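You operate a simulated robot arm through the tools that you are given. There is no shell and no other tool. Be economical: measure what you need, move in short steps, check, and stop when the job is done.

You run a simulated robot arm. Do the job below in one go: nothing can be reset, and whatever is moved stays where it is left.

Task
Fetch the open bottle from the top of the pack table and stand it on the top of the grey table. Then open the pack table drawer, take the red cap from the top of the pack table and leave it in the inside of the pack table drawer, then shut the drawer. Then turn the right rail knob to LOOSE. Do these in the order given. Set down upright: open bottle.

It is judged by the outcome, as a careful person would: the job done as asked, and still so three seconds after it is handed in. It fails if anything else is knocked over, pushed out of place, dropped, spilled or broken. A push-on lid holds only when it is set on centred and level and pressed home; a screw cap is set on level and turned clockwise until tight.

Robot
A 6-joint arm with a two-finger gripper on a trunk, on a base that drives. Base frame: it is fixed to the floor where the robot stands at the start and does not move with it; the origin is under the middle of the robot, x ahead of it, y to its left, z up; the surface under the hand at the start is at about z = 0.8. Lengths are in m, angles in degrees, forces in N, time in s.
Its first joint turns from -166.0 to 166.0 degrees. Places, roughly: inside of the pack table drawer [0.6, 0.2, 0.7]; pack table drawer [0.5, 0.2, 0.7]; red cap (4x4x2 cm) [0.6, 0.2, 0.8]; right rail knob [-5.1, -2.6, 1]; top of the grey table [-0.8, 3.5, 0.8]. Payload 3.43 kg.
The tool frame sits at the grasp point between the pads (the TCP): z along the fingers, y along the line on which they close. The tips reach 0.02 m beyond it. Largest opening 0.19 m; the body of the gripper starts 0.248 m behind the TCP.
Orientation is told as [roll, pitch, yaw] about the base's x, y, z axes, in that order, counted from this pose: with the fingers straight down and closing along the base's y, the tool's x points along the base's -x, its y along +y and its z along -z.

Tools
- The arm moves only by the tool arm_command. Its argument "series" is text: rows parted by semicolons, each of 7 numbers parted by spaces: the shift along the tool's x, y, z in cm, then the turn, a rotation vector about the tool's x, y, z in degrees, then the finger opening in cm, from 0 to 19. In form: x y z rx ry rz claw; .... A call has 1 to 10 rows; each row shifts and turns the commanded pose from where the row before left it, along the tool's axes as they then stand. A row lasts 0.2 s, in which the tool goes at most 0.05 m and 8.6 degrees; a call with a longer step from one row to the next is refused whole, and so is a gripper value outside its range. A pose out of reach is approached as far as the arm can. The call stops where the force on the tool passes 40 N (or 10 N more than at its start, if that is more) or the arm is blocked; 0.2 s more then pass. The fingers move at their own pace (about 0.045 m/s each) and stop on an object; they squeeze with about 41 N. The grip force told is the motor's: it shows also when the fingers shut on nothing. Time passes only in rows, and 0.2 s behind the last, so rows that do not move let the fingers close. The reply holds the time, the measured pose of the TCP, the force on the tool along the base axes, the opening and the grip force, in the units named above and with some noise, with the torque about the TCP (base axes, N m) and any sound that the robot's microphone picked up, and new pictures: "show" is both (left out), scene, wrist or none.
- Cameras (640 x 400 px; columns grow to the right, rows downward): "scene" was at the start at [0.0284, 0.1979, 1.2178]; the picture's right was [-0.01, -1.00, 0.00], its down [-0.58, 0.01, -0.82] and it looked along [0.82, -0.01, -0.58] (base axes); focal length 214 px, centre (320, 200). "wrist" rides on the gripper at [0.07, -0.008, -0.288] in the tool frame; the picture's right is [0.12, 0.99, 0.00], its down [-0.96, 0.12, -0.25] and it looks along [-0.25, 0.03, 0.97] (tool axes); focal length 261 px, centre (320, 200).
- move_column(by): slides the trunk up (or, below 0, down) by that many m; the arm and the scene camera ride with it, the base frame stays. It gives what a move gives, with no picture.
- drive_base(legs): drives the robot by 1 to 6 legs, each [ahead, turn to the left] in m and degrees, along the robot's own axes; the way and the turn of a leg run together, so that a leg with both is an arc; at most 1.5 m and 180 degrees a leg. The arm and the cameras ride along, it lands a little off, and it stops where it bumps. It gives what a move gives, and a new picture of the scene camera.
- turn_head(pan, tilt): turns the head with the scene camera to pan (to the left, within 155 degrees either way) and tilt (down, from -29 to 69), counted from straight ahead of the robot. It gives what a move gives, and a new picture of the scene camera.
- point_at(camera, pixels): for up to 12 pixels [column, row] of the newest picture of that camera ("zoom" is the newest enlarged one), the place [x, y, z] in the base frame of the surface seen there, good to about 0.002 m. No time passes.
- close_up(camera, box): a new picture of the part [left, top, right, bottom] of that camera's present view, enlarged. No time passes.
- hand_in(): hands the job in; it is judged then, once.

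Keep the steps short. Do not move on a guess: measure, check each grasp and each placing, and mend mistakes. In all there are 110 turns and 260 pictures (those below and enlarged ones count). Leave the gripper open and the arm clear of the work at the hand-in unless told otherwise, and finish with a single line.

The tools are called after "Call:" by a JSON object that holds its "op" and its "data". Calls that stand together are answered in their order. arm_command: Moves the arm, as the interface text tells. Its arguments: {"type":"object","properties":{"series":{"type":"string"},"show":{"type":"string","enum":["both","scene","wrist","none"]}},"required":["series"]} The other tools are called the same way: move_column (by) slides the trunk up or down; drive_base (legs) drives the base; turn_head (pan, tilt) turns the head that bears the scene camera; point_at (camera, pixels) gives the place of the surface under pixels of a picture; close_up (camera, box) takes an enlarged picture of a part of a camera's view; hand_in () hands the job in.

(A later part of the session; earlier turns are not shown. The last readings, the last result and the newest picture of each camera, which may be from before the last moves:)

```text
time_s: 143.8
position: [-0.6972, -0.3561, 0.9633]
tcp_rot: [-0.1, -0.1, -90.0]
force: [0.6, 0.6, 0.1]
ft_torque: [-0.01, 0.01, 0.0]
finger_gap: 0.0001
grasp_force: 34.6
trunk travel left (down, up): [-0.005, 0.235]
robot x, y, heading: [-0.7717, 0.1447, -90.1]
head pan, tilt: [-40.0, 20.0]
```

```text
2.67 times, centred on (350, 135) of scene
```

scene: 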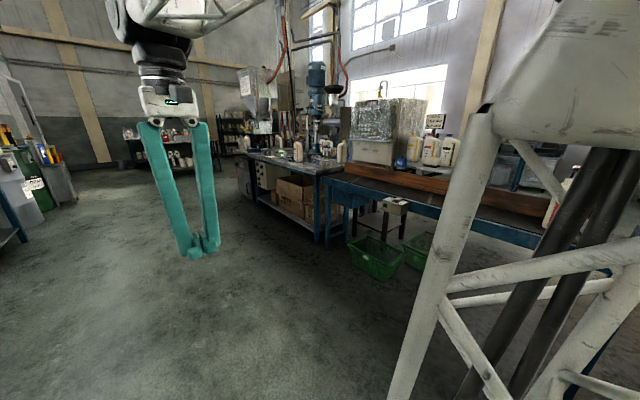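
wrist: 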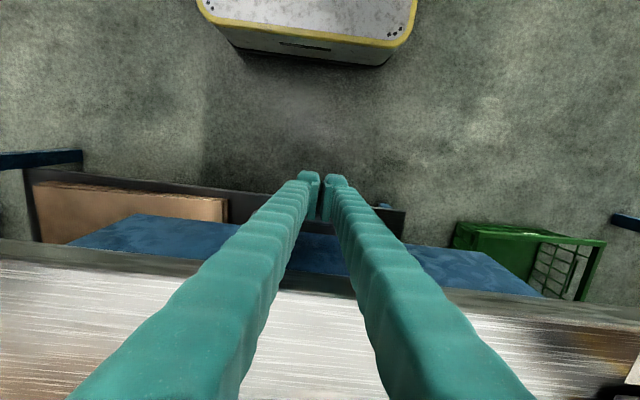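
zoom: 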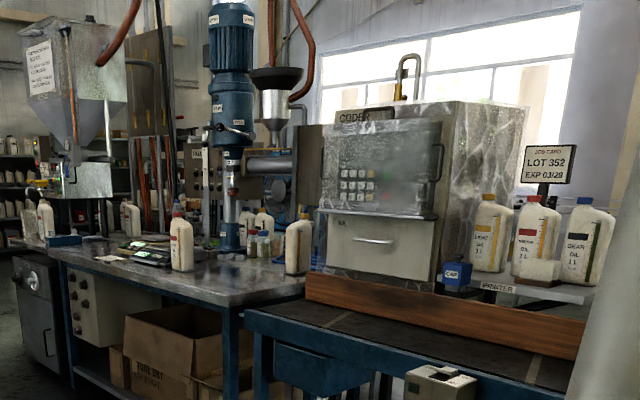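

The machine line runs along x≈-1.86 from y=-3.4 to 0.4, so the way is through the gap at y≈0.95. I'll back up to y=0.95, turn to face -x and look.

Call:
{"op": "drive_base", "data": {"legs": [[-0.8, 0], [0, -90]]}}

Call:
{"op": "turn_head", "data": {"pan": 15, "tilt": 25}}

```text
time_s: 152.1
position: [-1.2659, 0.8827, 0.9634]
tcp_rot: [-0.1, -0.1, 179.5]
force: [-0.2, -1.0, 0.1]
ft_torque: [0.01, 0.06, -0.04]
finger_gap: 0.0
grasp_force: 34.9
trunk travel left (down, up): [-0.005, 0.235]
robot x, y, heading: [-0.7628, 0.9563, 179.4]
head pan, tilt: [-40.0, 20.0]
```

scene: 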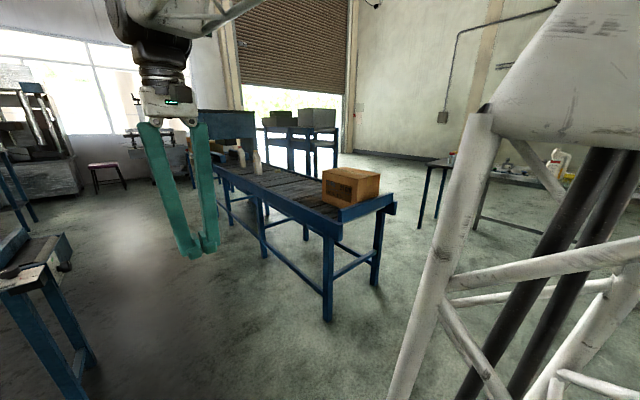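

```text
time_s: 153.3
position: [-1.2666, 0.8833, 0.9632]
tcp_rot: [-0.1, -0.1, 179.6]
force: [0.3, 0.4, 0.8]
ft_torque: [0.01, -0.03, 0.01]
finger_gap: 0.0
grasp_force: 33.8
trunk travel left (down, up): [-0.005, 0.235]
robot x, y, heading: [-0.7647, 0.9518, 179.5]
head pan, tilt: [15.0, 25.0]
```

scene: 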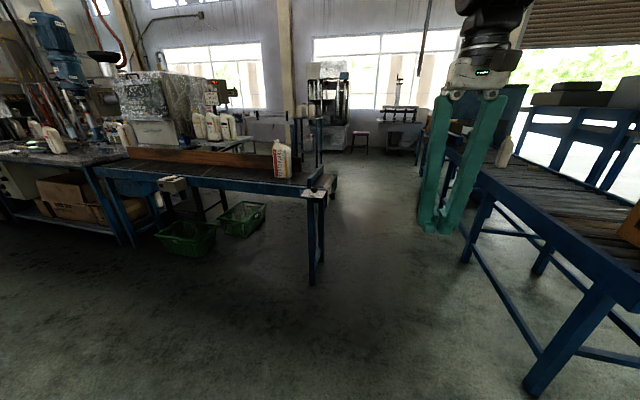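

Call:
{"op": "close_up", "data": {"camera": "scene", "box": [120, 50, 440, 220]}}

Call:
{"op": "point_at", "data": {"camera": "scene", "pixels": [[222, 95], [212, 95], [330, 100], [360, 140], [330, 178], [400, 125], [312, 280], [306, 185], [340, 215], [480, 235], [350, 160], [320, 125]]}}

```text
2.00 times, centred on (280, 135) of scene
```

zoom: 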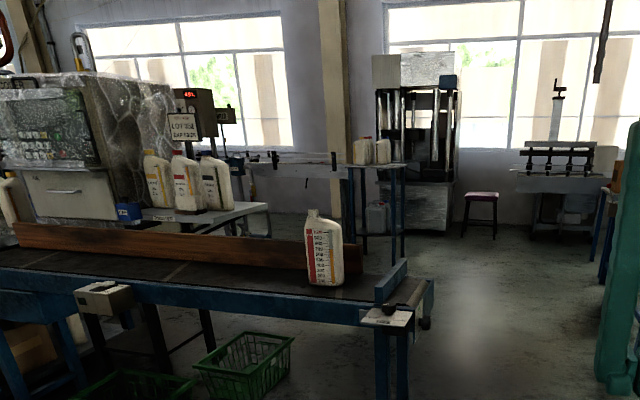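

```text
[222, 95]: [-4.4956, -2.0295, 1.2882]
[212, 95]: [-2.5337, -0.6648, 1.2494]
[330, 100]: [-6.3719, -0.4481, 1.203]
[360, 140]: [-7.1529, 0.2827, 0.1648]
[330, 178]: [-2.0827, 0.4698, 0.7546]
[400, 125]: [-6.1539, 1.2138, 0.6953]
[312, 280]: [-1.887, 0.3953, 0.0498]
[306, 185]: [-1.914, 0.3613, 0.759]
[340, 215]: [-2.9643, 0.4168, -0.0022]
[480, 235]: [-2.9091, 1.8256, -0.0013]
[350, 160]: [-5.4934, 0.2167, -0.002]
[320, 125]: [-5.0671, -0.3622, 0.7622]
```

Call:
{"op": "point_at", "data": {"camera": "zoom", "pixels": [[335, 162], [273, 160], [250, 165], [300, 155], [192, 93], [215, 115], [350, 168], [405, 165], [255, 210], [232, 165], [400, 250], [370, 205]]}}

Call:
{"op": "close_up", "data": {"camera": "scene", "box": [210, 90, 330, 170]}}

```text
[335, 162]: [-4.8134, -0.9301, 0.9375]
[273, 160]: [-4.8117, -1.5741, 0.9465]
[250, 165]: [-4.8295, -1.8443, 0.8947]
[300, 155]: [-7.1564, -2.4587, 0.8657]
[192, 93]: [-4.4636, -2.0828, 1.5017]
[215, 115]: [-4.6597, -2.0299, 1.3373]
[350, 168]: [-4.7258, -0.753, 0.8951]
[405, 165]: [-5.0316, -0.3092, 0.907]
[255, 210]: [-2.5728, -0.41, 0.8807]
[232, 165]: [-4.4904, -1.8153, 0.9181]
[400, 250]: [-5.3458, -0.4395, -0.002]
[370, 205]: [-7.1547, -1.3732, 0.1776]
```

```text
5.00 times, centred on (270, 130) of scene
```

zoom: 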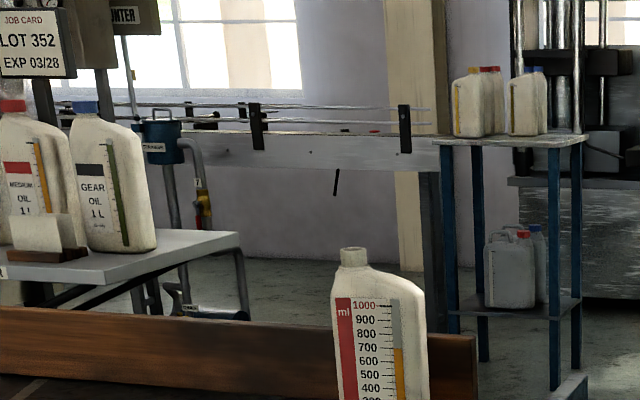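

A conveyor with guide rails runs along y at x≈-4.8. I'll drive 2.4 m through the gap and look left.

Call:
{"op": "drive_base", "data": {"legs": [[1.2, 0], [1.2, 0]]}}

Call:
{"op": "turn_head", "data": {"pan": 55, "tilt": 20}}

```text
time_s: 164.9
position: [-3.6261, 0.8836, 0.9642]
tcp_rot: [-0.1, -0.1, -179.9]
force: [-0.2, -0.6, -0.5]
ft_torque: [0.03, -0.02, 0.0]
finger_gap: 0.0
grasp_force: 34.7
trunk travel left (down, up): [-0.005, 0.235]
robot x, y, heading: [-3.1223, 0.9573, -179.8]
head pan, tilt: [15.0, 25.0]
```

scene: 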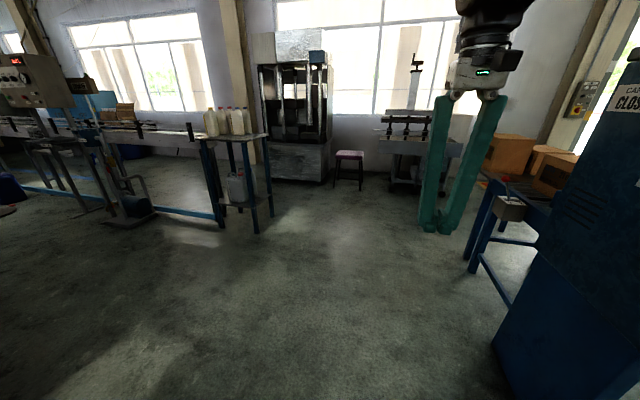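

```text
time_s: 166.0
position: [-3.6255, 0.8831, 0.9648]
tcp_rot: [-0.1, -0.2, -179.8]
force: [0.0, -1.2, 0.2]
ft_torque: [0.02, 0.01, 0.0]
finger_gap: 0.0001
grasp_force: 34.5
trunk travel left (down, up): [-0.005, 0.235]
robot x, y, heading: [-3.127, 0.9595, -179.9]
head pan, tilt: [55.0, 20.0]
```

scene: 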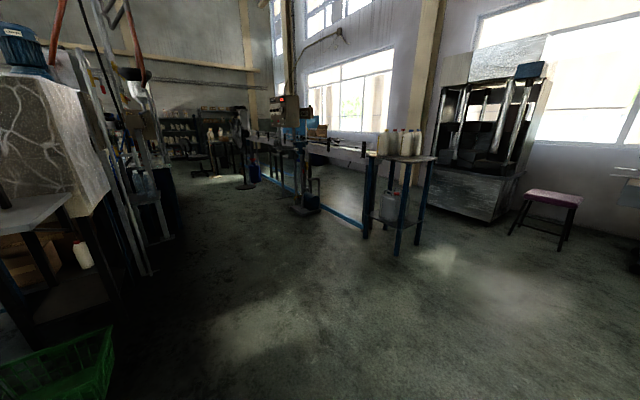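

Call:
{"op": "close_up", "data": {"camera": "scene", "box": [220, 80, 440, 220]}}

Call:
{"op": "point_at", "data": {"camera": "zoom", "pixels": [[105, 155], [145, 165], [200, 160], [265, 165], [315, 185], [421, 200], [240, 370], [75, 300], [330, 180], [180, 120], [420, 430], [130, 170]]}}

```text
2.86 times, centred on (330, 150) of scene
```

zoom: 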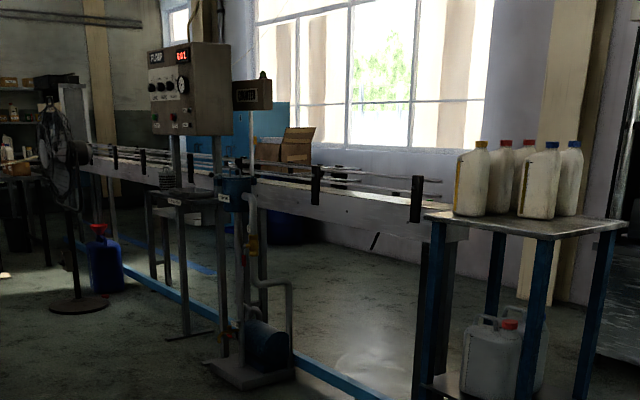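

```text
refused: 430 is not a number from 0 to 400
```

Call:
{"op": "point_at", "data": {"camera": "zoom", "pixels": [[115, 158], [145, 160], [170, 180], [270, 180], [317, 185], [415, 200], [240, 370], [75, 305], [342, 183], [175, 330], [105, 260], [50, 170]]}}

Call:
{"op": "close_up", "data": {"camera": "scene", "box": [240, 115, 380, 165]}}

```text
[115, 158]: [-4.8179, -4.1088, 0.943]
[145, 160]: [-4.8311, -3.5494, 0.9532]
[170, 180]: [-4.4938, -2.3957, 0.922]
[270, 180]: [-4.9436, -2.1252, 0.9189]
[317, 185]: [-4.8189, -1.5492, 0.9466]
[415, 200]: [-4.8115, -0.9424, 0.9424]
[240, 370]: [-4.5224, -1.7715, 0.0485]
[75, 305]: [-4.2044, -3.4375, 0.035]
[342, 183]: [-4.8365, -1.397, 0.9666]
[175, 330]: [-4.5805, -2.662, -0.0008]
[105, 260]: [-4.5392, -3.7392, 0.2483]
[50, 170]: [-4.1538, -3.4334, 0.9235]
```

```text
4.57 times, centred on (310, 140) of scene
```

zoom: 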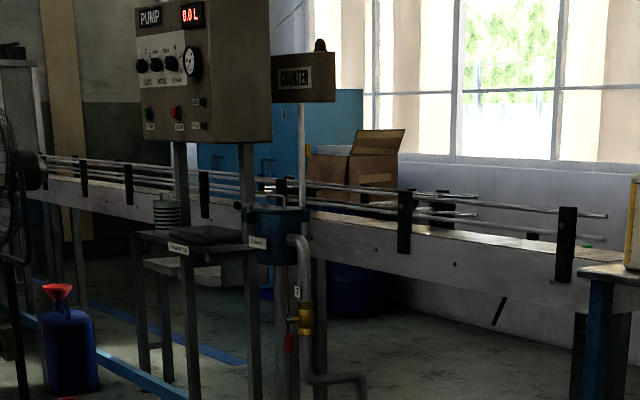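

The pump stand blocks the near side; the knob is on the far rail (x≈-5.1). I'll check the clearances ahead and to the right for going around.

Call:
{"op": "turn_head", "data": {"pan": -15, "tilt": 35}}

Call:
{"op": "turn_head", "data": {"pan": 18, "tilt": 30}}

```text
time_s: 167.4
position: [-3.6254, 0.8841, 0.9638]
tcp_rot: [-0.1, -0.1, -179.8]
force: [-0.3, 0.6, -0.2]
ft_torque: [-0.01, 0.0, 0.01]
finger_gap: 0.0
grasp_force: 34.3
trunk travel left (down, up): [-0.005, 0.235]
robot x, y, heading: [-3.1206, 0.9593, -180.1]
head pan, tilt: [-15.0, 35.0]
```

scene: 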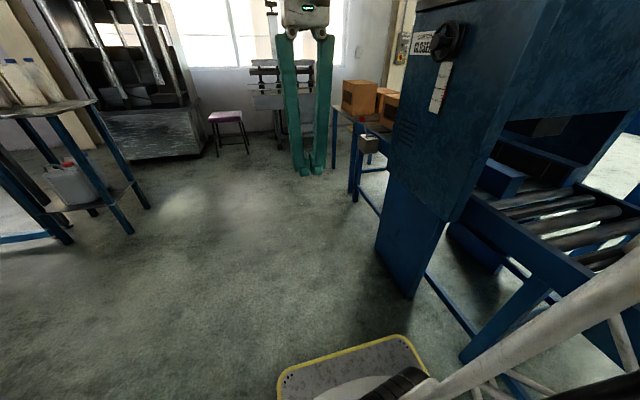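

```text
time_s: 168.4
position: [-3.6261, 0.8846, 0.9656]
tcp_rot: [0.0, -0.2, -179.9]
force: [-1.0, 0.5, -0.1]
ft_torque: [0.0, -0.01, -0.02]
finger_gap: 0.0
grasp_force: 34.5
trunk travel left (down, up): [-0.005, 0.235]
robot x, y, heading: [-3.1249, 0.9605, -179.8]
head pan, tilt: [18.0, 30.0]
```

scene: 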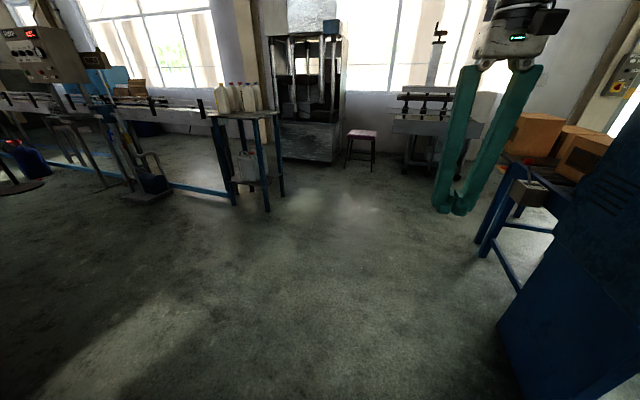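

Call:
{"op": "point_at", "data": {"camera": "scene", "pixels": [[500, 325], [515, 395], [485, 240], [236, 203], [267, 208], [282, 193], [320, 160], [280, 155], [373, 168], [347, 165], [408, 165], [334, 160]]}}

Call:
{"op": "close_up", "data": {"camera": "scene", "box": [60, 60, 360, 220]}}

```text
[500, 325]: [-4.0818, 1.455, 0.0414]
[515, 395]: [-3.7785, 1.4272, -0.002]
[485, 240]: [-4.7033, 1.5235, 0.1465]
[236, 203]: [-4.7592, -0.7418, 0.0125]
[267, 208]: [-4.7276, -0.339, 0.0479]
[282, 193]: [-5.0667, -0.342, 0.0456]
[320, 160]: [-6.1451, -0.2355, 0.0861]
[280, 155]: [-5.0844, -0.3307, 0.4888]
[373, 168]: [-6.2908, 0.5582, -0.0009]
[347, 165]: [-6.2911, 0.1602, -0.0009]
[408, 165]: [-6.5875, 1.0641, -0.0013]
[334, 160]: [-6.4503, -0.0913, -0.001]
```

```text
2.13 times, centred on (210, 140) of scene
```

zoom: 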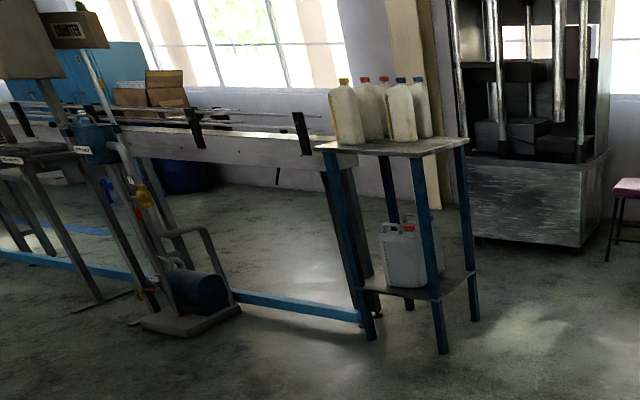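

The cabinet is at y≥1.43; the gap between the jug table (x≥-5.08) and the machine (x≤-6.15) is 1 m wide. I'll drive to x≈-5.6 and turn left to face -y.

Call:
{"op": "drive_base", "data": {"legs": [[1.25, 0], [1.25, 0], [0, 90]]}}

Call:
{"op": "turn_head", "data": {"pan": 10, "tilt": 25}}

```text
time_s: 180.5
position: [-6.1107, 0.8325, 0.9634]
tcp_rot: [-0.1, 0.2, -178.3]
force: [8.2, -0.7, 7.4]
ft_torque: [0.06, 0.15, -0.08]
finger_gap: 0.0002
grasp_force: 34.1
trunk travel left (down, up): [-0.005, 0.235]
robot x, y, heading: [-5.6167, 0.9254, -178.4]
head pan, tilt: [18.0, 30.0]
stopped in leg 2: the force on the tool passed its limit at 53 N (the readings are from after the stop); the commanded pose is now the measured one
```

scene: 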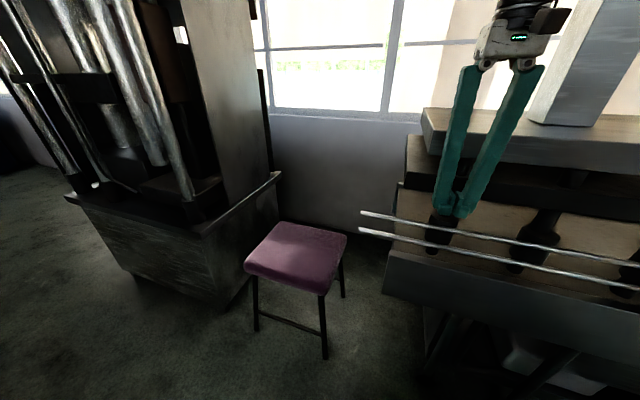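

```text
time_s: 181.2
position: [-6.1103, 0.832, 0.9635]
tcp_rot: [-0.1, 0.3, -178.2]
force: [9.7, 0.6, 8.1]
ft_torque: [0.05, 0.12, -0.13]
finger_gap: 0.0001
grasp_force: 34.1
trunk travel left (down, up): [-0.005, 0.235]
robot x, y, heading: [-5.6165, 0.9229, -178.4]
head pan, tilt: [10.0, 25.0]
```

scene: 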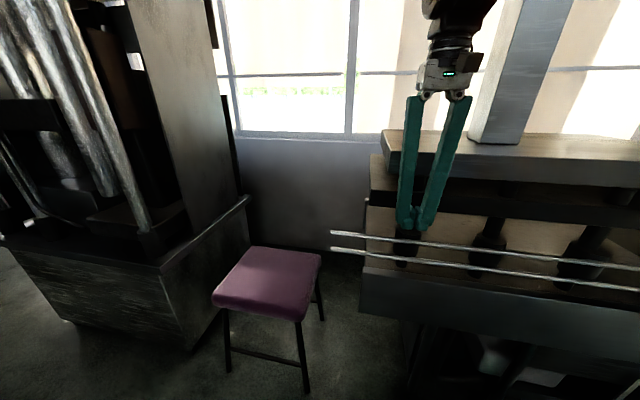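

The fingers bumped the fixed bench ahead, which was nearer than I measured. It looks undisturbed. I'll back straight off 0.3 m.

Call:
{"op": "drive_base", "data": {"legs": [[-0.3, 0]]}}

Call:
{"op": "close_up", "data": {"camera": "scene", "box": [300, 60, 640, 300]}}

```text
time_s: 183.3
position: [-5.8053, 0.8419, 0.9638]
tcp_rot: [-0.1, 0.4, -178.2]
force: [-0.9, 0.3, 0.6]
ft_torque: [0.01, 0.0, -0.03]
finger_gap: 0.0
grasp_force: 34.9
trunk travel left (down, up): [-0.005, 0.235]
robot x, y, heading: [-5.3084, 0.9355, -178.0]
head pan, tilt: [10.0, 25.0]
```

scene: 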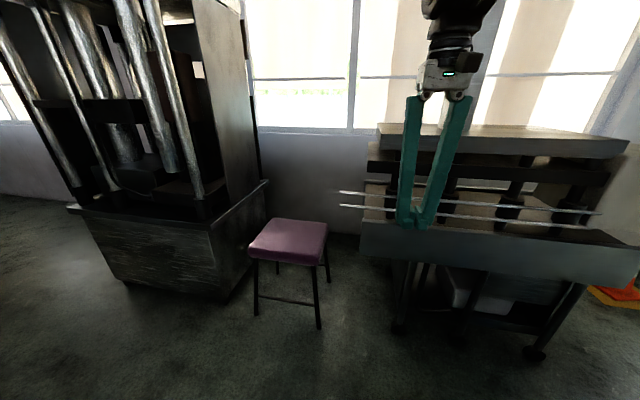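

```text
1.67 times, centred on (470, 180) of scene
```

zoom: 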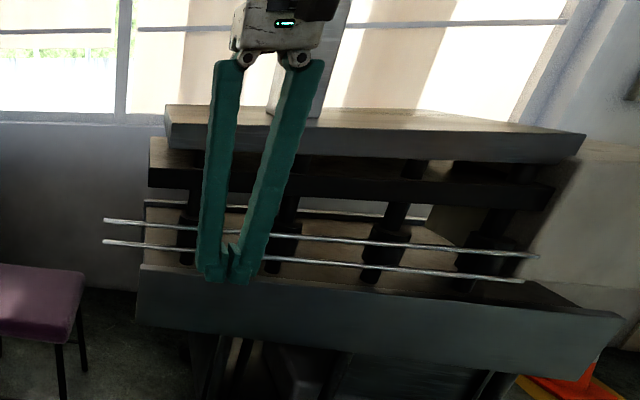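

Call:
{"op": "point_at", "data": {"camera": "scene", "pixels": [[267, 182], [212, 230], [235, 300], [215, 300], [70, 208], [125, 280], [325, 225], [250, 250], [170, 200], [370, 195], [400, 245]]}}

Call:
{"op": "drive_base", "data": {"legs": [[0, 70]]}}

Call:
{"op": "turn_head", "data": {"pan": 15, "tilt": 25}}

```text
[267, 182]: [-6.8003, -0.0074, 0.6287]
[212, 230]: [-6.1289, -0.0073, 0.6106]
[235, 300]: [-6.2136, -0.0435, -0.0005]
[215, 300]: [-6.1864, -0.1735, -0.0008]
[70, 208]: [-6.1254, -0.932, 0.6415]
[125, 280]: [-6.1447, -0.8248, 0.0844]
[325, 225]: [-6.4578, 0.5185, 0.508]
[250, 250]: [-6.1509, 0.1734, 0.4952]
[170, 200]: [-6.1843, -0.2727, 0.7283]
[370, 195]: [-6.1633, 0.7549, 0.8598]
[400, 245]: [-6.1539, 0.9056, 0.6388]
```

```text
time_s: 186.9
position: [-5.3866, 0.4363, 0.963]
tcp_rot: [-0.1, 0.4, -107.3]
force: [0.9, 0.5, 0.6]
ft_torque: [-0.01, 0.02, 0.0]
finger_gap: 0.0001
grasp_force: 34.2
trunk travel left (down, up): [-0.005, 0.235]
robot x, y, heading: [-5.3039, 0.9324, -107.4]
head pan, tilt: [10.0, 25.0]
```

scene: 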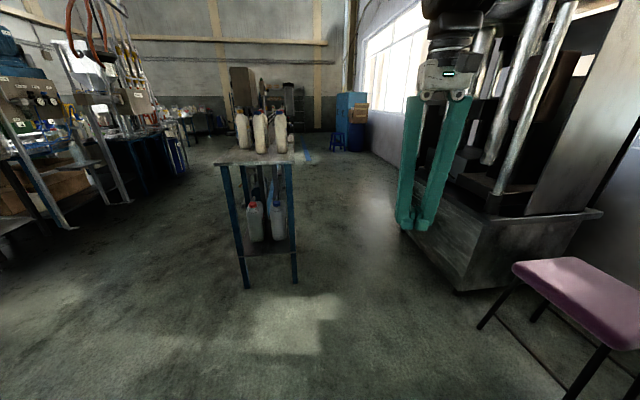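

```text
time_s: 187.6
position: [-5.387, 0.4353, 0.9626]
tcp_rot: [-0.2, 0.4, -107.3]
force: [0.3, -0.2, -0.7]
ft_torque: [-0.01, -0.01, 0.02]
finger_gap: 0.0
grasp_force: 34.4
trunk travel left (down, up): [-0.005, 0.235]
robot x, y, heading: [-5.3096, 0.9345, -107.3]
head pan, tilt: [15.0, 25.0]
```

scene: 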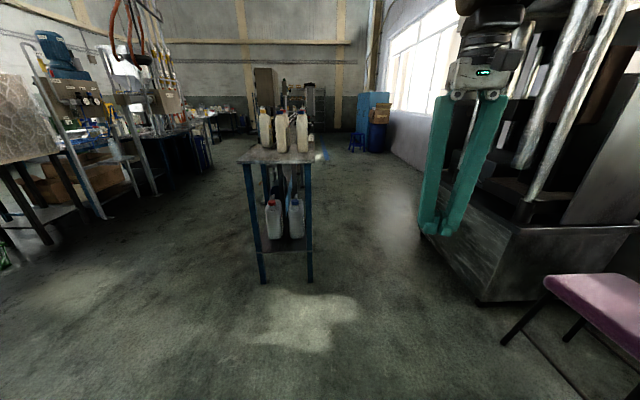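

Call:
{"op": "drive_base", "data": {"legs": [[0.9, 0], [0, 17.3]]}}

Call:
{"op": "turn_head", "data": {"pan": 20, "tilt": 20}}

```text
time_s: 193.3
position: [-5.518, -0.4308, 0.9638]
tcp_rot: [-0.1, 0.3, -90.7]
force: [0.4, -0.1, -0.2]
ft_torque: [0.0, 0.0, -0.01]
finger_gap: 0.0
grasp_force: 34.4
trunk travel left (down, up): [-0.005, 0.235]
robot x, y, heading: [-5.586, 0.0642, -90.5]
head pan, tilt: [15.0, 25.0]
```

scene: 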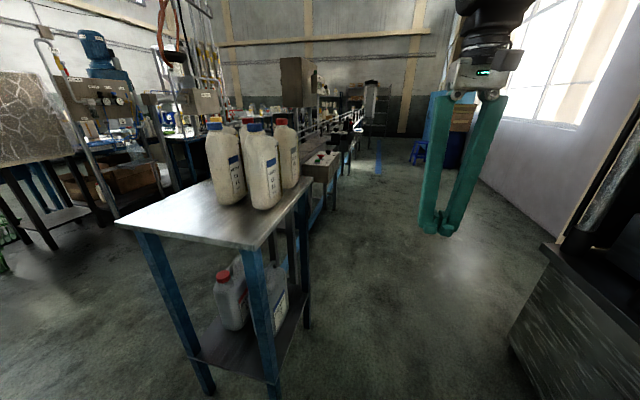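

```text
time_s: 194.0
position: [-5.5167, -0.4312, 0.9632]
tcp_rot: [0.0, 0.3, -90.6]
force: [0.3, 0.6, -0.8]
ft_torque: [0.01, 0.01, 0.01]
finger_gap: 0.0003
grasp_force: 33.6
trunk travel left (down, up): [-0.005, 0.235]
robot x, y, heading: [-5.588, 0.0676, -90.9]
head pan, tilt: [20.0, 20.0]
```

scene: 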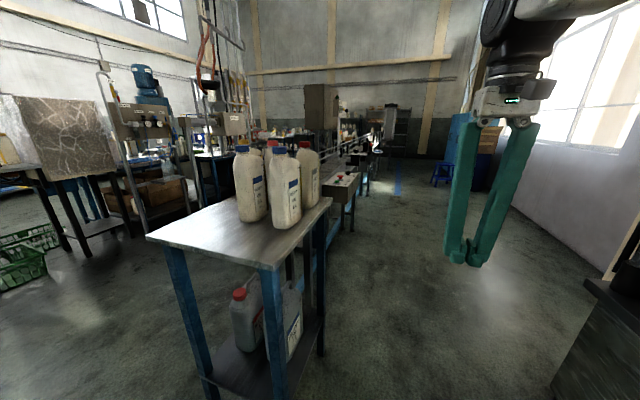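

Call:
{"op": "close_up", "data": {"camera": "scene", "box": [290, 90, 470, 220]}}

Call:
{"op": "point_at", "data": {"camera": "zoom", "pixels": [[178, 305], [240, 300], [175, 310], [215, 340], [270, 180], [310, 165], [240, 185], [300, 260], [390, 340], [550, 330], [530, 280], [140, 350]]}}

Call:
{"op": "point_at", "data": {"camera": "scene", "pixels": [[332, 198], [275, 268], [588, 285], [552, 390]]}}

```text
3.08 times, centred on (380, 155) of scene
```

zoom: 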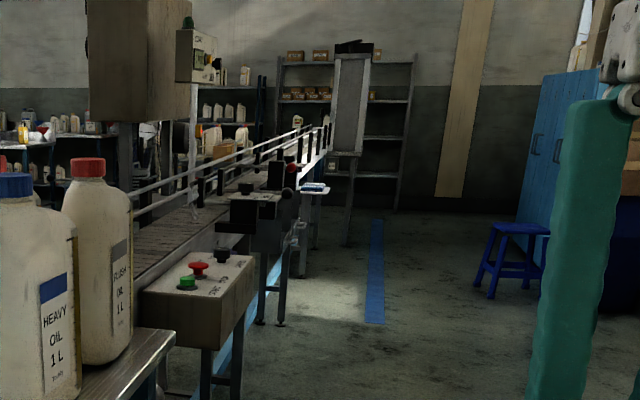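

```text
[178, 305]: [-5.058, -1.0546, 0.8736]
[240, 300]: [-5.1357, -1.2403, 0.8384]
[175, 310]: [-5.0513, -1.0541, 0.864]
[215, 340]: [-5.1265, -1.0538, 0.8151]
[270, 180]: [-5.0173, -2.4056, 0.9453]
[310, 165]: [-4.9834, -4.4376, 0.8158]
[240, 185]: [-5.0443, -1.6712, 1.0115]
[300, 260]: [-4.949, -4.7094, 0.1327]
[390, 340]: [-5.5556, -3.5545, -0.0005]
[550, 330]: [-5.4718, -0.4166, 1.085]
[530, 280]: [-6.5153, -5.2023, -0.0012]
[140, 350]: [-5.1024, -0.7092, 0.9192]
```

```text
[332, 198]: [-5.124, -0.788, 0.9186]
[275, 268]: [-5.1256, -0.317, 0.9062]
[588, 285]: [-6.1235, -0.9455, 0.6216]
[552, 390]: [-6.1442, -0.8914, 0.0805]
```

The aisle is clear. I'll drive 1.8 m down toward the knob.

Call:
{"op": "drive_base", "data": {"legs": [[0.9, 0.5], [0.9, 0]]}}

Call:
{"op": "turn_head", "data": {"pan": 35, "tilt": 25}}

```text
time_s: 203.0
position: [-5.5649, -2.2185, 0.9629]
tcp_rot: [-0.1, 0.4, -91.6]
force: [0.7, -0.3, 0.4]
ft_torque: [0.01, -0.01, 0.0]
finger_gap: 0.0
grasp_force: 34.4
trunk travel left (down, up): [-0.005, 0.235]
robot x, y, heading: [-5.625, -1.7151, -91.4]
head pan, tilt: [20.0, 20.0]
```

scene: 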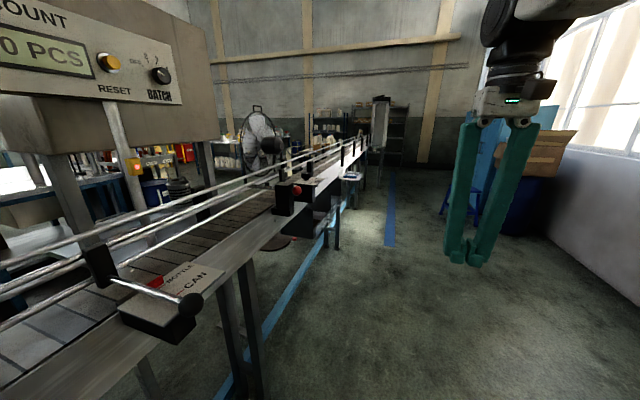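

```text
time_s: 203.8
position: [-5.5628, -2.218, 0.9626]
tcp_rot: [-0.1, 0.4, -91.7]
force: [-0.3, -0.1, -0.6]
ft_torque: [-0.02, -0.01, 0.0]
finger_gap: 0.0
grasp_force: 34.2
trunk travel left (down, up): [-0.005, 0.235]
robot x, y, heading: [-5.6237, -1.7216, -91.6]
head pan, tilt: [35.0, 25.0]
```

scene: 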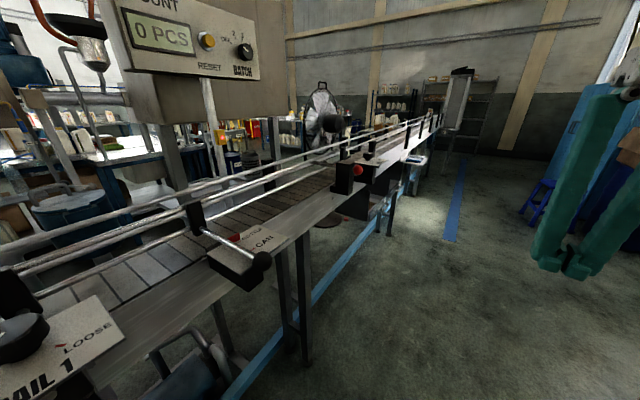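

There's a "RAIL 1" knob with "LOOSE" at lower left, and another device farther at (360,170). I'll look at both.

Call:
{"op": "close_up", "data": {"camera": "scene", "box": [310, 110, 450, 210]}}

Call:
{"op": "turn_head", "data": {"pan": 65, "tilt": 40}}

```text
4.00 times, centred on (380, 160) of scene
```

zoom: 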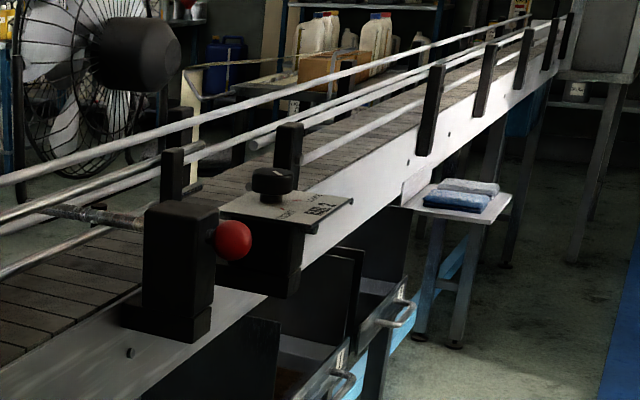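

```text
time_s: 204.7
position: [-5.5635, -2.2191, 0.9628]
tcp_rot: [-0.1, 0.3, -91.7]
force: [0.1, 1.0, 0.8]
ft_torque: [0.02, 0.01, -0.01]
finger_gap: 0.0001
grasp_force: 34.2
trunk travel left (down, up): [-0.005, 0.235]
robot x, y, heading: [-5.6243, -1.7209, -91.6]
head pan, tilt: [65.0, 40.0]
```

scene: 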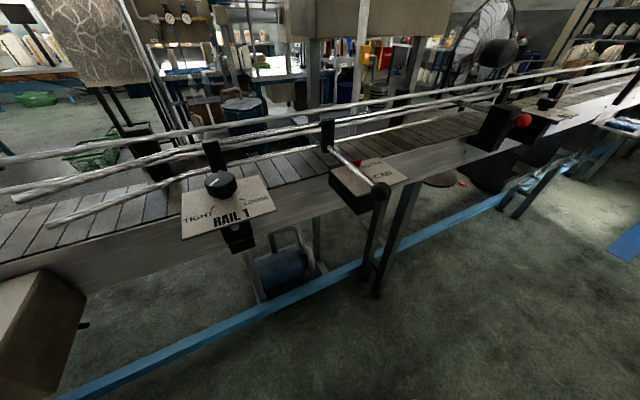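

Call:
{"op": "point_at", "data": {"camera": "scene", "pixels": [[220, 185], [543, 104], [520, 120], [380, 190], [535, 112], [555, 112], [495, 130]]}}

Call:
{"op": "close_up", "data": {"camera": "scene", "box": [460, 70, 620, 170]}}

Call:
{"op": "close_up", "data": {"camera": "scene", "box": [160, 130, 320, 250]}}

```text
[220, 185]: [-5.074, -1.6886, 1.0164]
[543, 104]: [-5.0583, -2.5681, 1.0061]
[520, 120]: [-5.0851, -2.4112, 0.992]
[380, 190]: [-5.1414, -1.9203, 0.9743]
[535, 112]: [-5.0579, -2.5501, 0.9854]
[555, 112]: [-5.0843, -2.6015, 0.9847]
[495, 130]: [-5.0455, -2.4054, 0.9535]
```

```text
4.00 times, centred on (540, 120) of scene
```

zoom: 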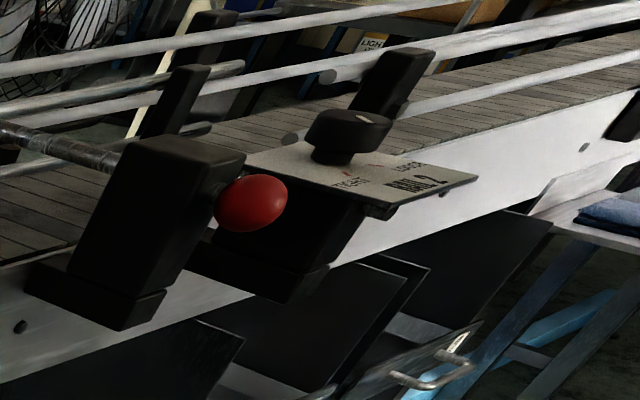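

```text
3.33 times, centred on (240, 190) of scene
```

zoom: 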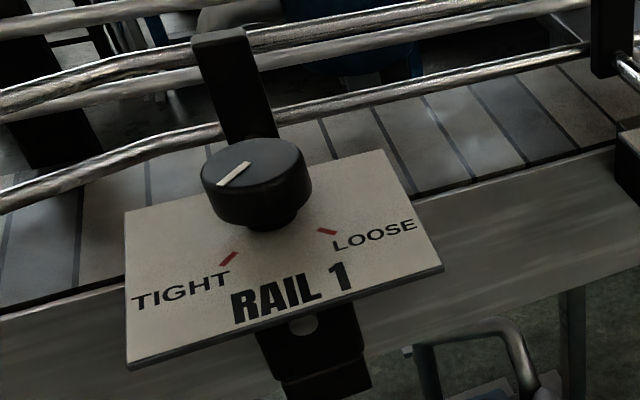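

The right knob is "RAIL 2" at about (-5.07,-2.57, top 1.006). I'll drive 0.45 m on, raise the trunk, and look at it closely.

Call:
{"op": "drive_base", "data": {"legs": [[0.45, 0]]}}

Call:
{"op": "move_column", "data": {"by": 0.15}}

Call:
{"op": "turn_head", "data": {"pan": 60, "tilt": 45}}

```text
time_s: 207.4
position: [-5.5816, -2.6657, 0.9626]
tcp_rot: [-0.1, 0.4, -92.0]
force: [0.7, 1.0, 0.0]
ft_torque: [-0.03, -0.01, -0.01]
finger_gap: 0.0
grasp_force: 34.1
trunk travel left (down, up): [-0.005, 0.235]
robot x, y, heading: [-5.6392, -2.1699, -92.0]
head pan, tilt: [65.0, 40.0]
```

scene: 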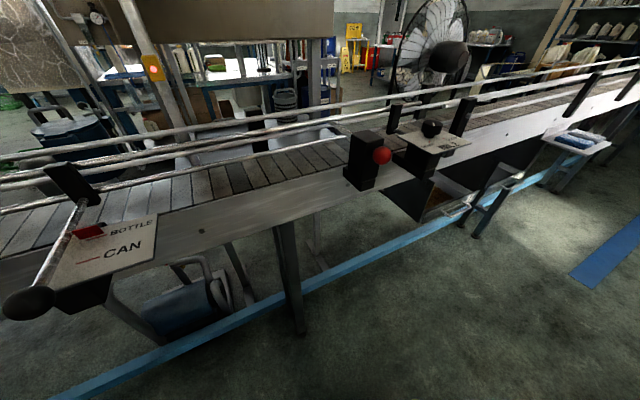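

```text
time_s: 209.2
position: [-5.5808, -2.6655, 1.112]
tcp_rot: [-0.2, 0.4, -91.8]
force: [0.6, -0.5, 0.3]
ft_torque: [0.01, -0.04, 0.03]
finger_gap: 0.0
grasp_force: 34.7
trunk travel left (down, up): [-0.155, 0.085]
robot x, y, heading: [-5.6372, -2.1695, -92.1]
head pan, tilt: [65.0, 40.0]
```

```text
time_s: 209.8
position: [-5.5809, -2.6669, 1.1135]
tcp_rot: [-0.1, 0.4, -92.0]
force: [0.9, 0.6, -0.1]
ft_torque: [0.05, 0.01, -0.01]
finger_gap: 0.0
grasp_force: 34.3
trunk travel left (down, up): [-0.155, 0.085]
robot x, y, heading: [-5.6412, -2.1647, -91.8]
head pan, tilt: [60.0, 45.0]
```

scene: 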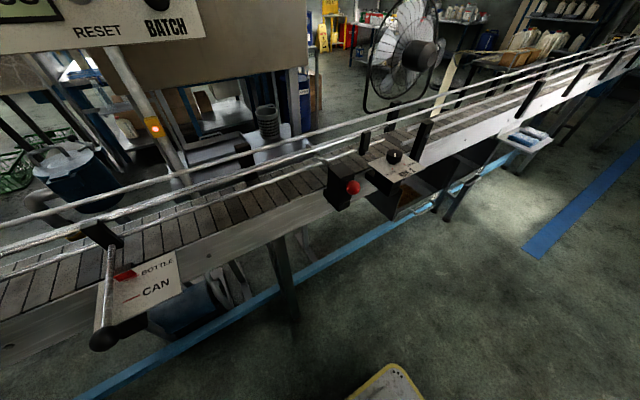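

Call:
{"op": "close_up", "data": {"camera": "scene", "box": [310, 110, 450, 220]}}

Call:
{"op": "point_at", "data": {"camera": "zoom", "pixels": [[390, 200], [375, 215], [410, 215], [390, 185], [525, 60], [510, 110], [355, 95], [195, 345], [150, 250], [450, 265], [260, 230], [400, 250]]}}

```text
3.64 times, centred on (380, 165) of scene
```

zoom: 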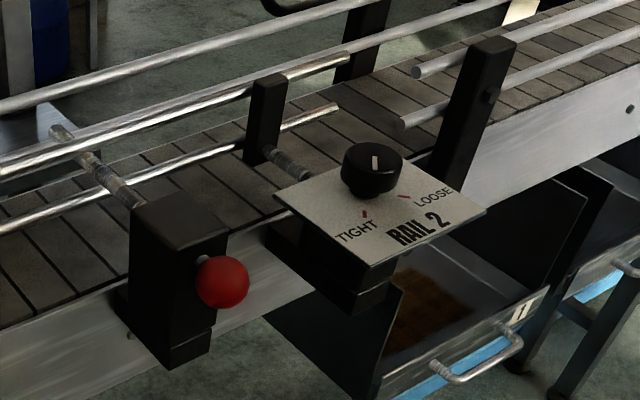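

```text
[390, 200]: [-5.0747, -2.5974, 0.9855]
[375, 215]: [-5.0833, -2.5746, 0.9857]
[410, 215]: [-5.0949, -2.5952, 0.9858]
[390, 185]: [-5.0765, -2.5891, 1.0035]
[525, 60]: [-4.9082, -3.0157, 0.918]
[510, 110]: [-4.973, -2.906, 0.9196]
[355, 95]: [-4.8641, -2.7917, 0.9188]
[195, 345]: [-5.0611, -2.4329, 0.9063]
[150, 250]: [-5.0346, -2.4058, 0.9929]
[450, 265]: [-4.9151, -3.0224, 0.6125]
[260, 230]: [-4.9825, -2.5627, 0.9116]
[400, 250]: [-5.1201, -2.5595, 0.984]
```

Knob top is about 1.005 and the plate is at 0.985. TIGHT is to the left and LOOSE to the right seen from the aisle, so the turn is counter-clockwise from above. I'll rotate the tool to yaw -30 over the aisle and open to 8 cm.

Call:
{"op": "arm_command", "data": {"series": "0 0 0 0 0 -7.75 2; 0 0 0 0 0 -7.75 4; 0 0 0 0 0 -7.75 6; 0 0 0 0 0 -7.75 8; 0 0 0 0 0 -7.75 8; 0 0 0 0 0 -7.75 8; 0 0 0 0 0 -7.75 8; 0 0 0 0 0 -7.75 8; 0 0 0 0 0 0 8", "show": "none"}}

```text
time_s: 211.8
position: [-5.5816, -2.666, 1.1127]
tcp_rot: [0.4, 0.3, -29.9]
force: [-0.1, 0.8, 0.3]
ft_torque: [0.01, 0.03, -0.02]
finger_gap: 0.0801
grasp_force: 0.0
trunk travel left (down, up): [-0.155, 0.085]
robot x, y, heading: [-5.6384, -2.1648, -92.2]
head pan, tilt: [60.0, 45.0]
```

Call:
{"op": "arm_command", "data": {"series": "-3.55 3.05 0 0 0 0 8; -3.55 3.05 0 0 0 0 8; -3.55 3.05 0 0 0 0 8; -3.55 3.05 0 0 0 0 8; -3.55 3.05 0 0 0 0 8; -3.55 3.05 0 0 0 0 8; -3.55 3.05 0 0 0 0 8; -3.55 3.05 0 0 0 0 8; -3.55 3.05 0 0 0 0 8; -3.55 3.05 0 0 0 0 8", "show": "both"}}

Call:
{"op": "close_up", "data": {"camera": "wrist", "box": [240, 120, 420, 260]}}

```text
time_s: 214.0
position: [-5.1246, -2.5795, 1.1124]
tcp_rot: [0.3, 0.2, -30.0]
force: [-1.5, 0.4, 0.8]
ft_torque: [-0.01, -0.18, 0.0]
finger_gap: 0.0797
grasp_force: 0.1
trunk travel left (down, up): [-0.155, 0.085]
robot x, y, heading: [-5.6415, -2.1635, -92.3]
head pan, tilt: [60.0, 45.0]
```

scene: 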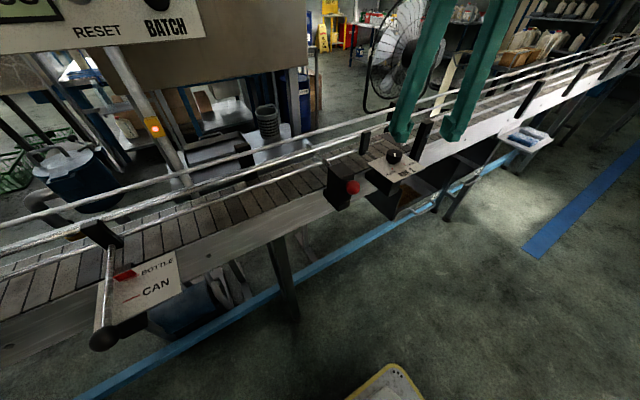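
wrist: 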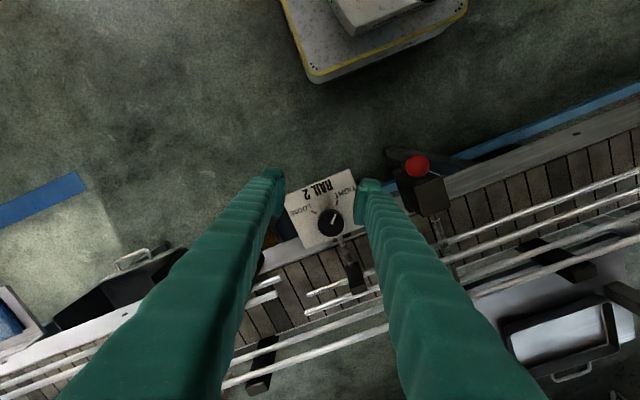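

```text
2.86 times, centred on (330, 190) of wrist
```

zoom: 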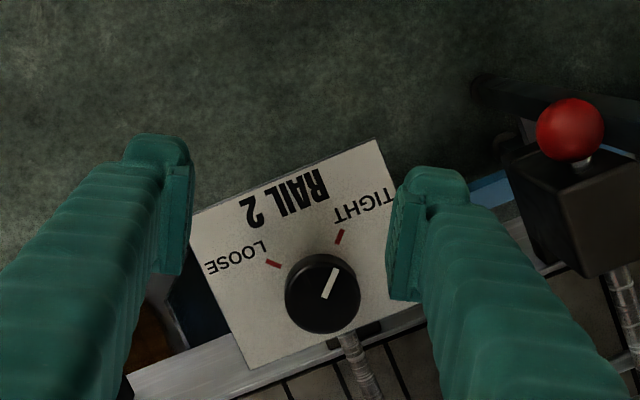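

Call:
{"op": "point_at", "data": {"camera": "zoom", "pixels": [[322, 285], [290, 290], [357, 285], [322, 256], [320, 325], [343, 231], [337, 243], [267, 261], [279, 266], [334, 270], [326, 296], [349, 350]]}}

```text
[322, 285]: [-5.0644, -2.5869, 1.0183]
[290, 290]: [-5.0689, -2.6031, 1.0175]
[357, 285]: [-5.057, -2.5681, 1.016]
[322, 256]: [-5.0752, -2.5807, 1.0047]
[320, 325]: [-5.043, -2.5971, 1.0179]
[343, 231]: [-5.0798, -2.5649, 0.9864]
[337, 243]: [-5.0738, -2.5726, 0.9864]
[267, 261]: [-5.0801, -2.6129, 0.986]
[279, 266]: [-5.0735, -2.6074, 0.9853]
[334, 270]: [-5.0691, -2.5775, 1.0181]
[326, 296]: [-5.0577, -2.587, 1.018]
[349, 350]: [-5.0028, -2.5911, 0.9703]
```

Centre is about (-5.0595,-2.589), top 1.018. TIGHT is at ~130°, LOOSE at ~230°, and the pointer is on TIGHT, so it needs about +100° counter-clockwise. I'll measure the posts near the fingers.

Call:
{"op": "point_at", "data": {"camera": "wrist", "pixels": [[350, 268], [356, 285], [345, 250], [420, 185], [433, 195], [418, 166], [405, 180], [315, 292], [310, 310], [262, 345]]}}

```text
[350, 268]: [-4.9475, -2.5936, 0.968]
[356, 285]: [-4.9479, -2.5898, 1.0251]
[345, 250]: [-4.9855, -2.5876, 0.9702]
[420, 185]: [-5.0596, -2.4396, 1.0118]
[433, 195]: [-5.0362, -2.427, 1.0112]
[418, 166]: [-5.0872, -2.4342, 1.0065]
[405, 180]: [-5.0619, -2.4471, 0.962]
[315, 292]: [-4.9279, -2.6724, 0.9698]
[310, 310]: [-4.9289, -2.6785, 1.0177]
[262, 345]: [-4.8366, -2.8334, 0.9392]
```

The posts are clear. I'll rotate to yaw -60, centre over the knob and lower part way.

Call:
{"op": "arm_command", "data": {"series": "0 0 0 0 0 7.5 8; 0 0 0 0 0 7.5 8; 0 0 0 0 0 7.5 8; 0 0 0 0 0 7.5 8; -2 2.6 0 0 0 0 8; -2.07 2.55 0 0 0 0 8; 0 0 3 0 0 0 7; 0 0 2 0 0 0 7; 0 0 0 0 0 0 7", "show": "wrist"}}

Call:
{"op": "close_up", "data": {"camera": "wrist", "box": [240, 120, 420, 260]}}

```text
time_s: 216.0
position: [-5.0551, -2.5892, 1.0618]
tcp_rot: [0.1, 0.4, -59.9]
force: [-0.6, 1.1, -0.3]
ft_torque: [0.02, 0.01, -0.02]
finger_gap: 0.0698
grasp_force: 0.0
trunk travel left (down, up): [-0.155, 0.085]
robot x, y, heading: [-5.6379, -2.1706, -91.9]
head pan, tilt: [60.0, 45.0]
```

wrist: 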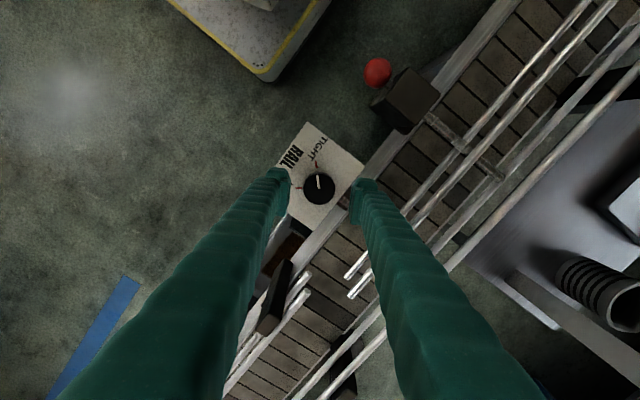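

```text
2.86 times, centred on (330, 190) of wrist
```

zoom: 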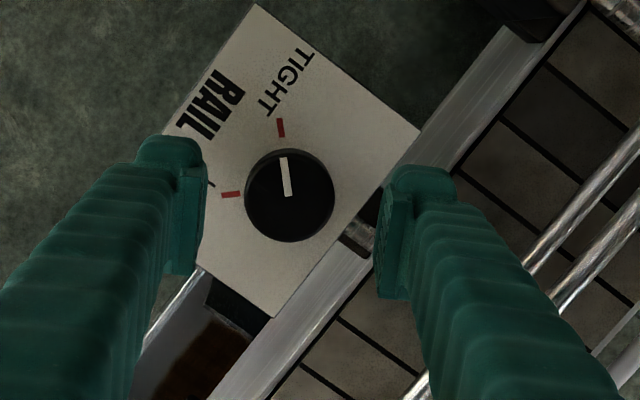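

Well centred. The ticks are 90° apart in this straight view. I'll lower to 1.012 and grip.

Call:
{"op": "arm_command", "data": {"series": "0 0 2.5 0 0 0 7; 0 0 1.5 0 0 0 7; 0 0 0.9 0 0 0 7; 0 0 0 0 0 0 6; 0 0 0 0 0 0 4; 0 0 0 0 0 0 3; 0 0 0 0 0 0 3; 0 0 0 0 0 0 3", "show": "wrist"}}

```text
time_s: 217.8
position: [-5.0572, -2.588, 1.0122]
tcp_rot: [0.1, 0.4, -60.0]
force: [1.2, 0.4, -1.9]
ft_torque: [-0.03, -0.06, 0.02]
finger_gap: 0.0401
grasp_force: 45.1
trunk travel left (down, up): [-0.155, 0.085]
robot x, y, heading: [-5.6425, -2.1622, -92.1]
head pan, tilt: [60.0, 45.0]
```

wrist: 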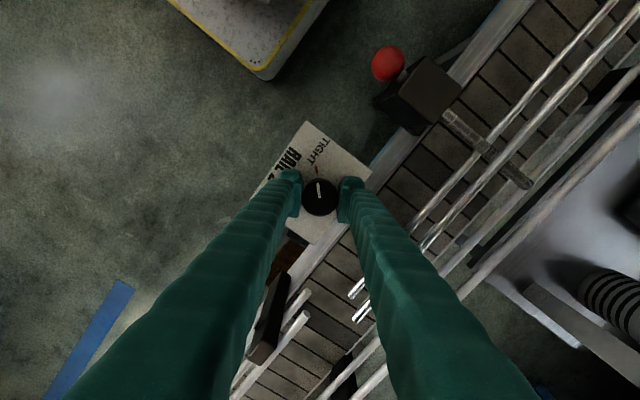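

Gripped (4.0 cm). I'll turn counter-clockwise (tool rz negative), first 50°.

Call:
{"op": "arm_command", "data": {"series": "0 0 0 0 0 -7 3; 0 0 0 0 0 -7 3; 0 0 0 0 0 -7 3; 0 0 0 0 0 -7 3; 0 0 0 0 0 -7 3; 0 0 0 0 0 -7 3; 0 0 0 0 0 -8 3; 0 0 0 0 0 0 3", "show": "wrist"}}

Call:
{"op": "close_up", "data": {"camera": "wrist", "box": [240, 120, 420, 260]}}

```text
time_s: 219.6
position: [-5.0575, -2.5893, 1.0128]
tcp_rot: [0.3, 0.1, -9.9]
force: [-3.4, -13.9, -6.9]
ft_torque: [-0.19, -0.06, 0.03]
finger_gap: 0.0401
grasp_force: 45.2
trunk travel left (down, up): [-0.155, 0.085]
robot x, y, heading: [-5.6392, -2.1679, -91.9]
head pan, tilt: [60.0, 45.0]
```

wrist: 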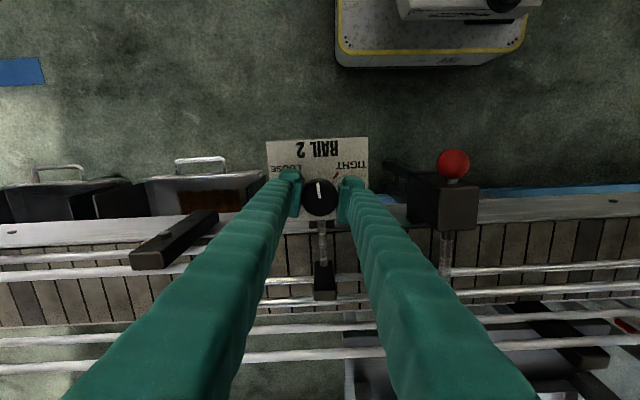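

```text
2.86 times, centred on (330, 190) of wrist
```

zoom: 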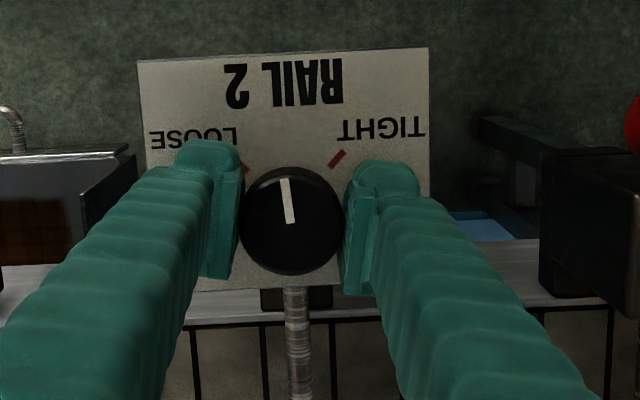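

The knob turns with the fingers; the pointer is midway. I'll do 40° more.

Call:
{"op": "arm_command", "data": {"series": "0 0 0 0 0 -7 3; 0 0 0 0 0 -7 3; 0 0 0 0 0 -7 3; 0 0 0 0 0 -7 3; 0 0 0 0 0 -7 3; 0 0 0 0 0 -5 3; 0 0 0 0 0 0 3", "show": "wrist"}}

Call:
{"op": "close_up", "data": {"camera": "wrist", "box": [240, 120, 420, 260]}}

```text
time_s: 221.2
position: [-5.0569, -2.5898, 1.0129]
tcp_rot: [0.4, -0.2, 29.9]
force: [-6.4, -30.9, -8.4]
ft_torque: [-0.24, 0.08, -0.04]
finger_gap: 0.0398
grasp_force: 44.9
trunk travel left (down, up): [-0.155, 0.085]
robot x, y, heading: [-5.6379, -2.1688, -92.4]
head pan, tilt: [60.0, 45.0]
```

wrist: 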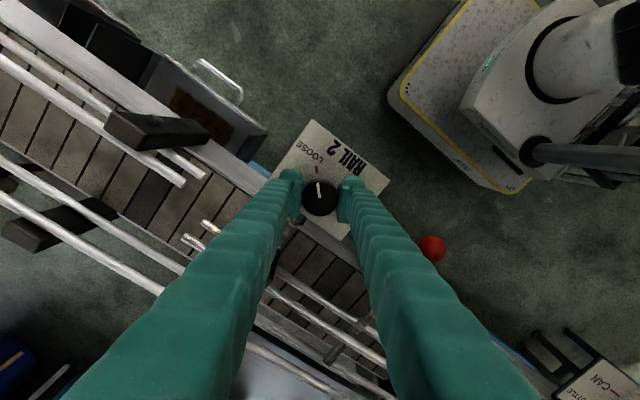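

```text
2.86 times, centred on (330, 190) of wrist
```

zoom: 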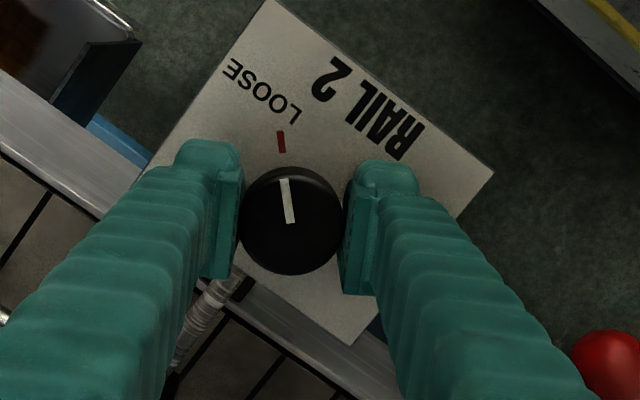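

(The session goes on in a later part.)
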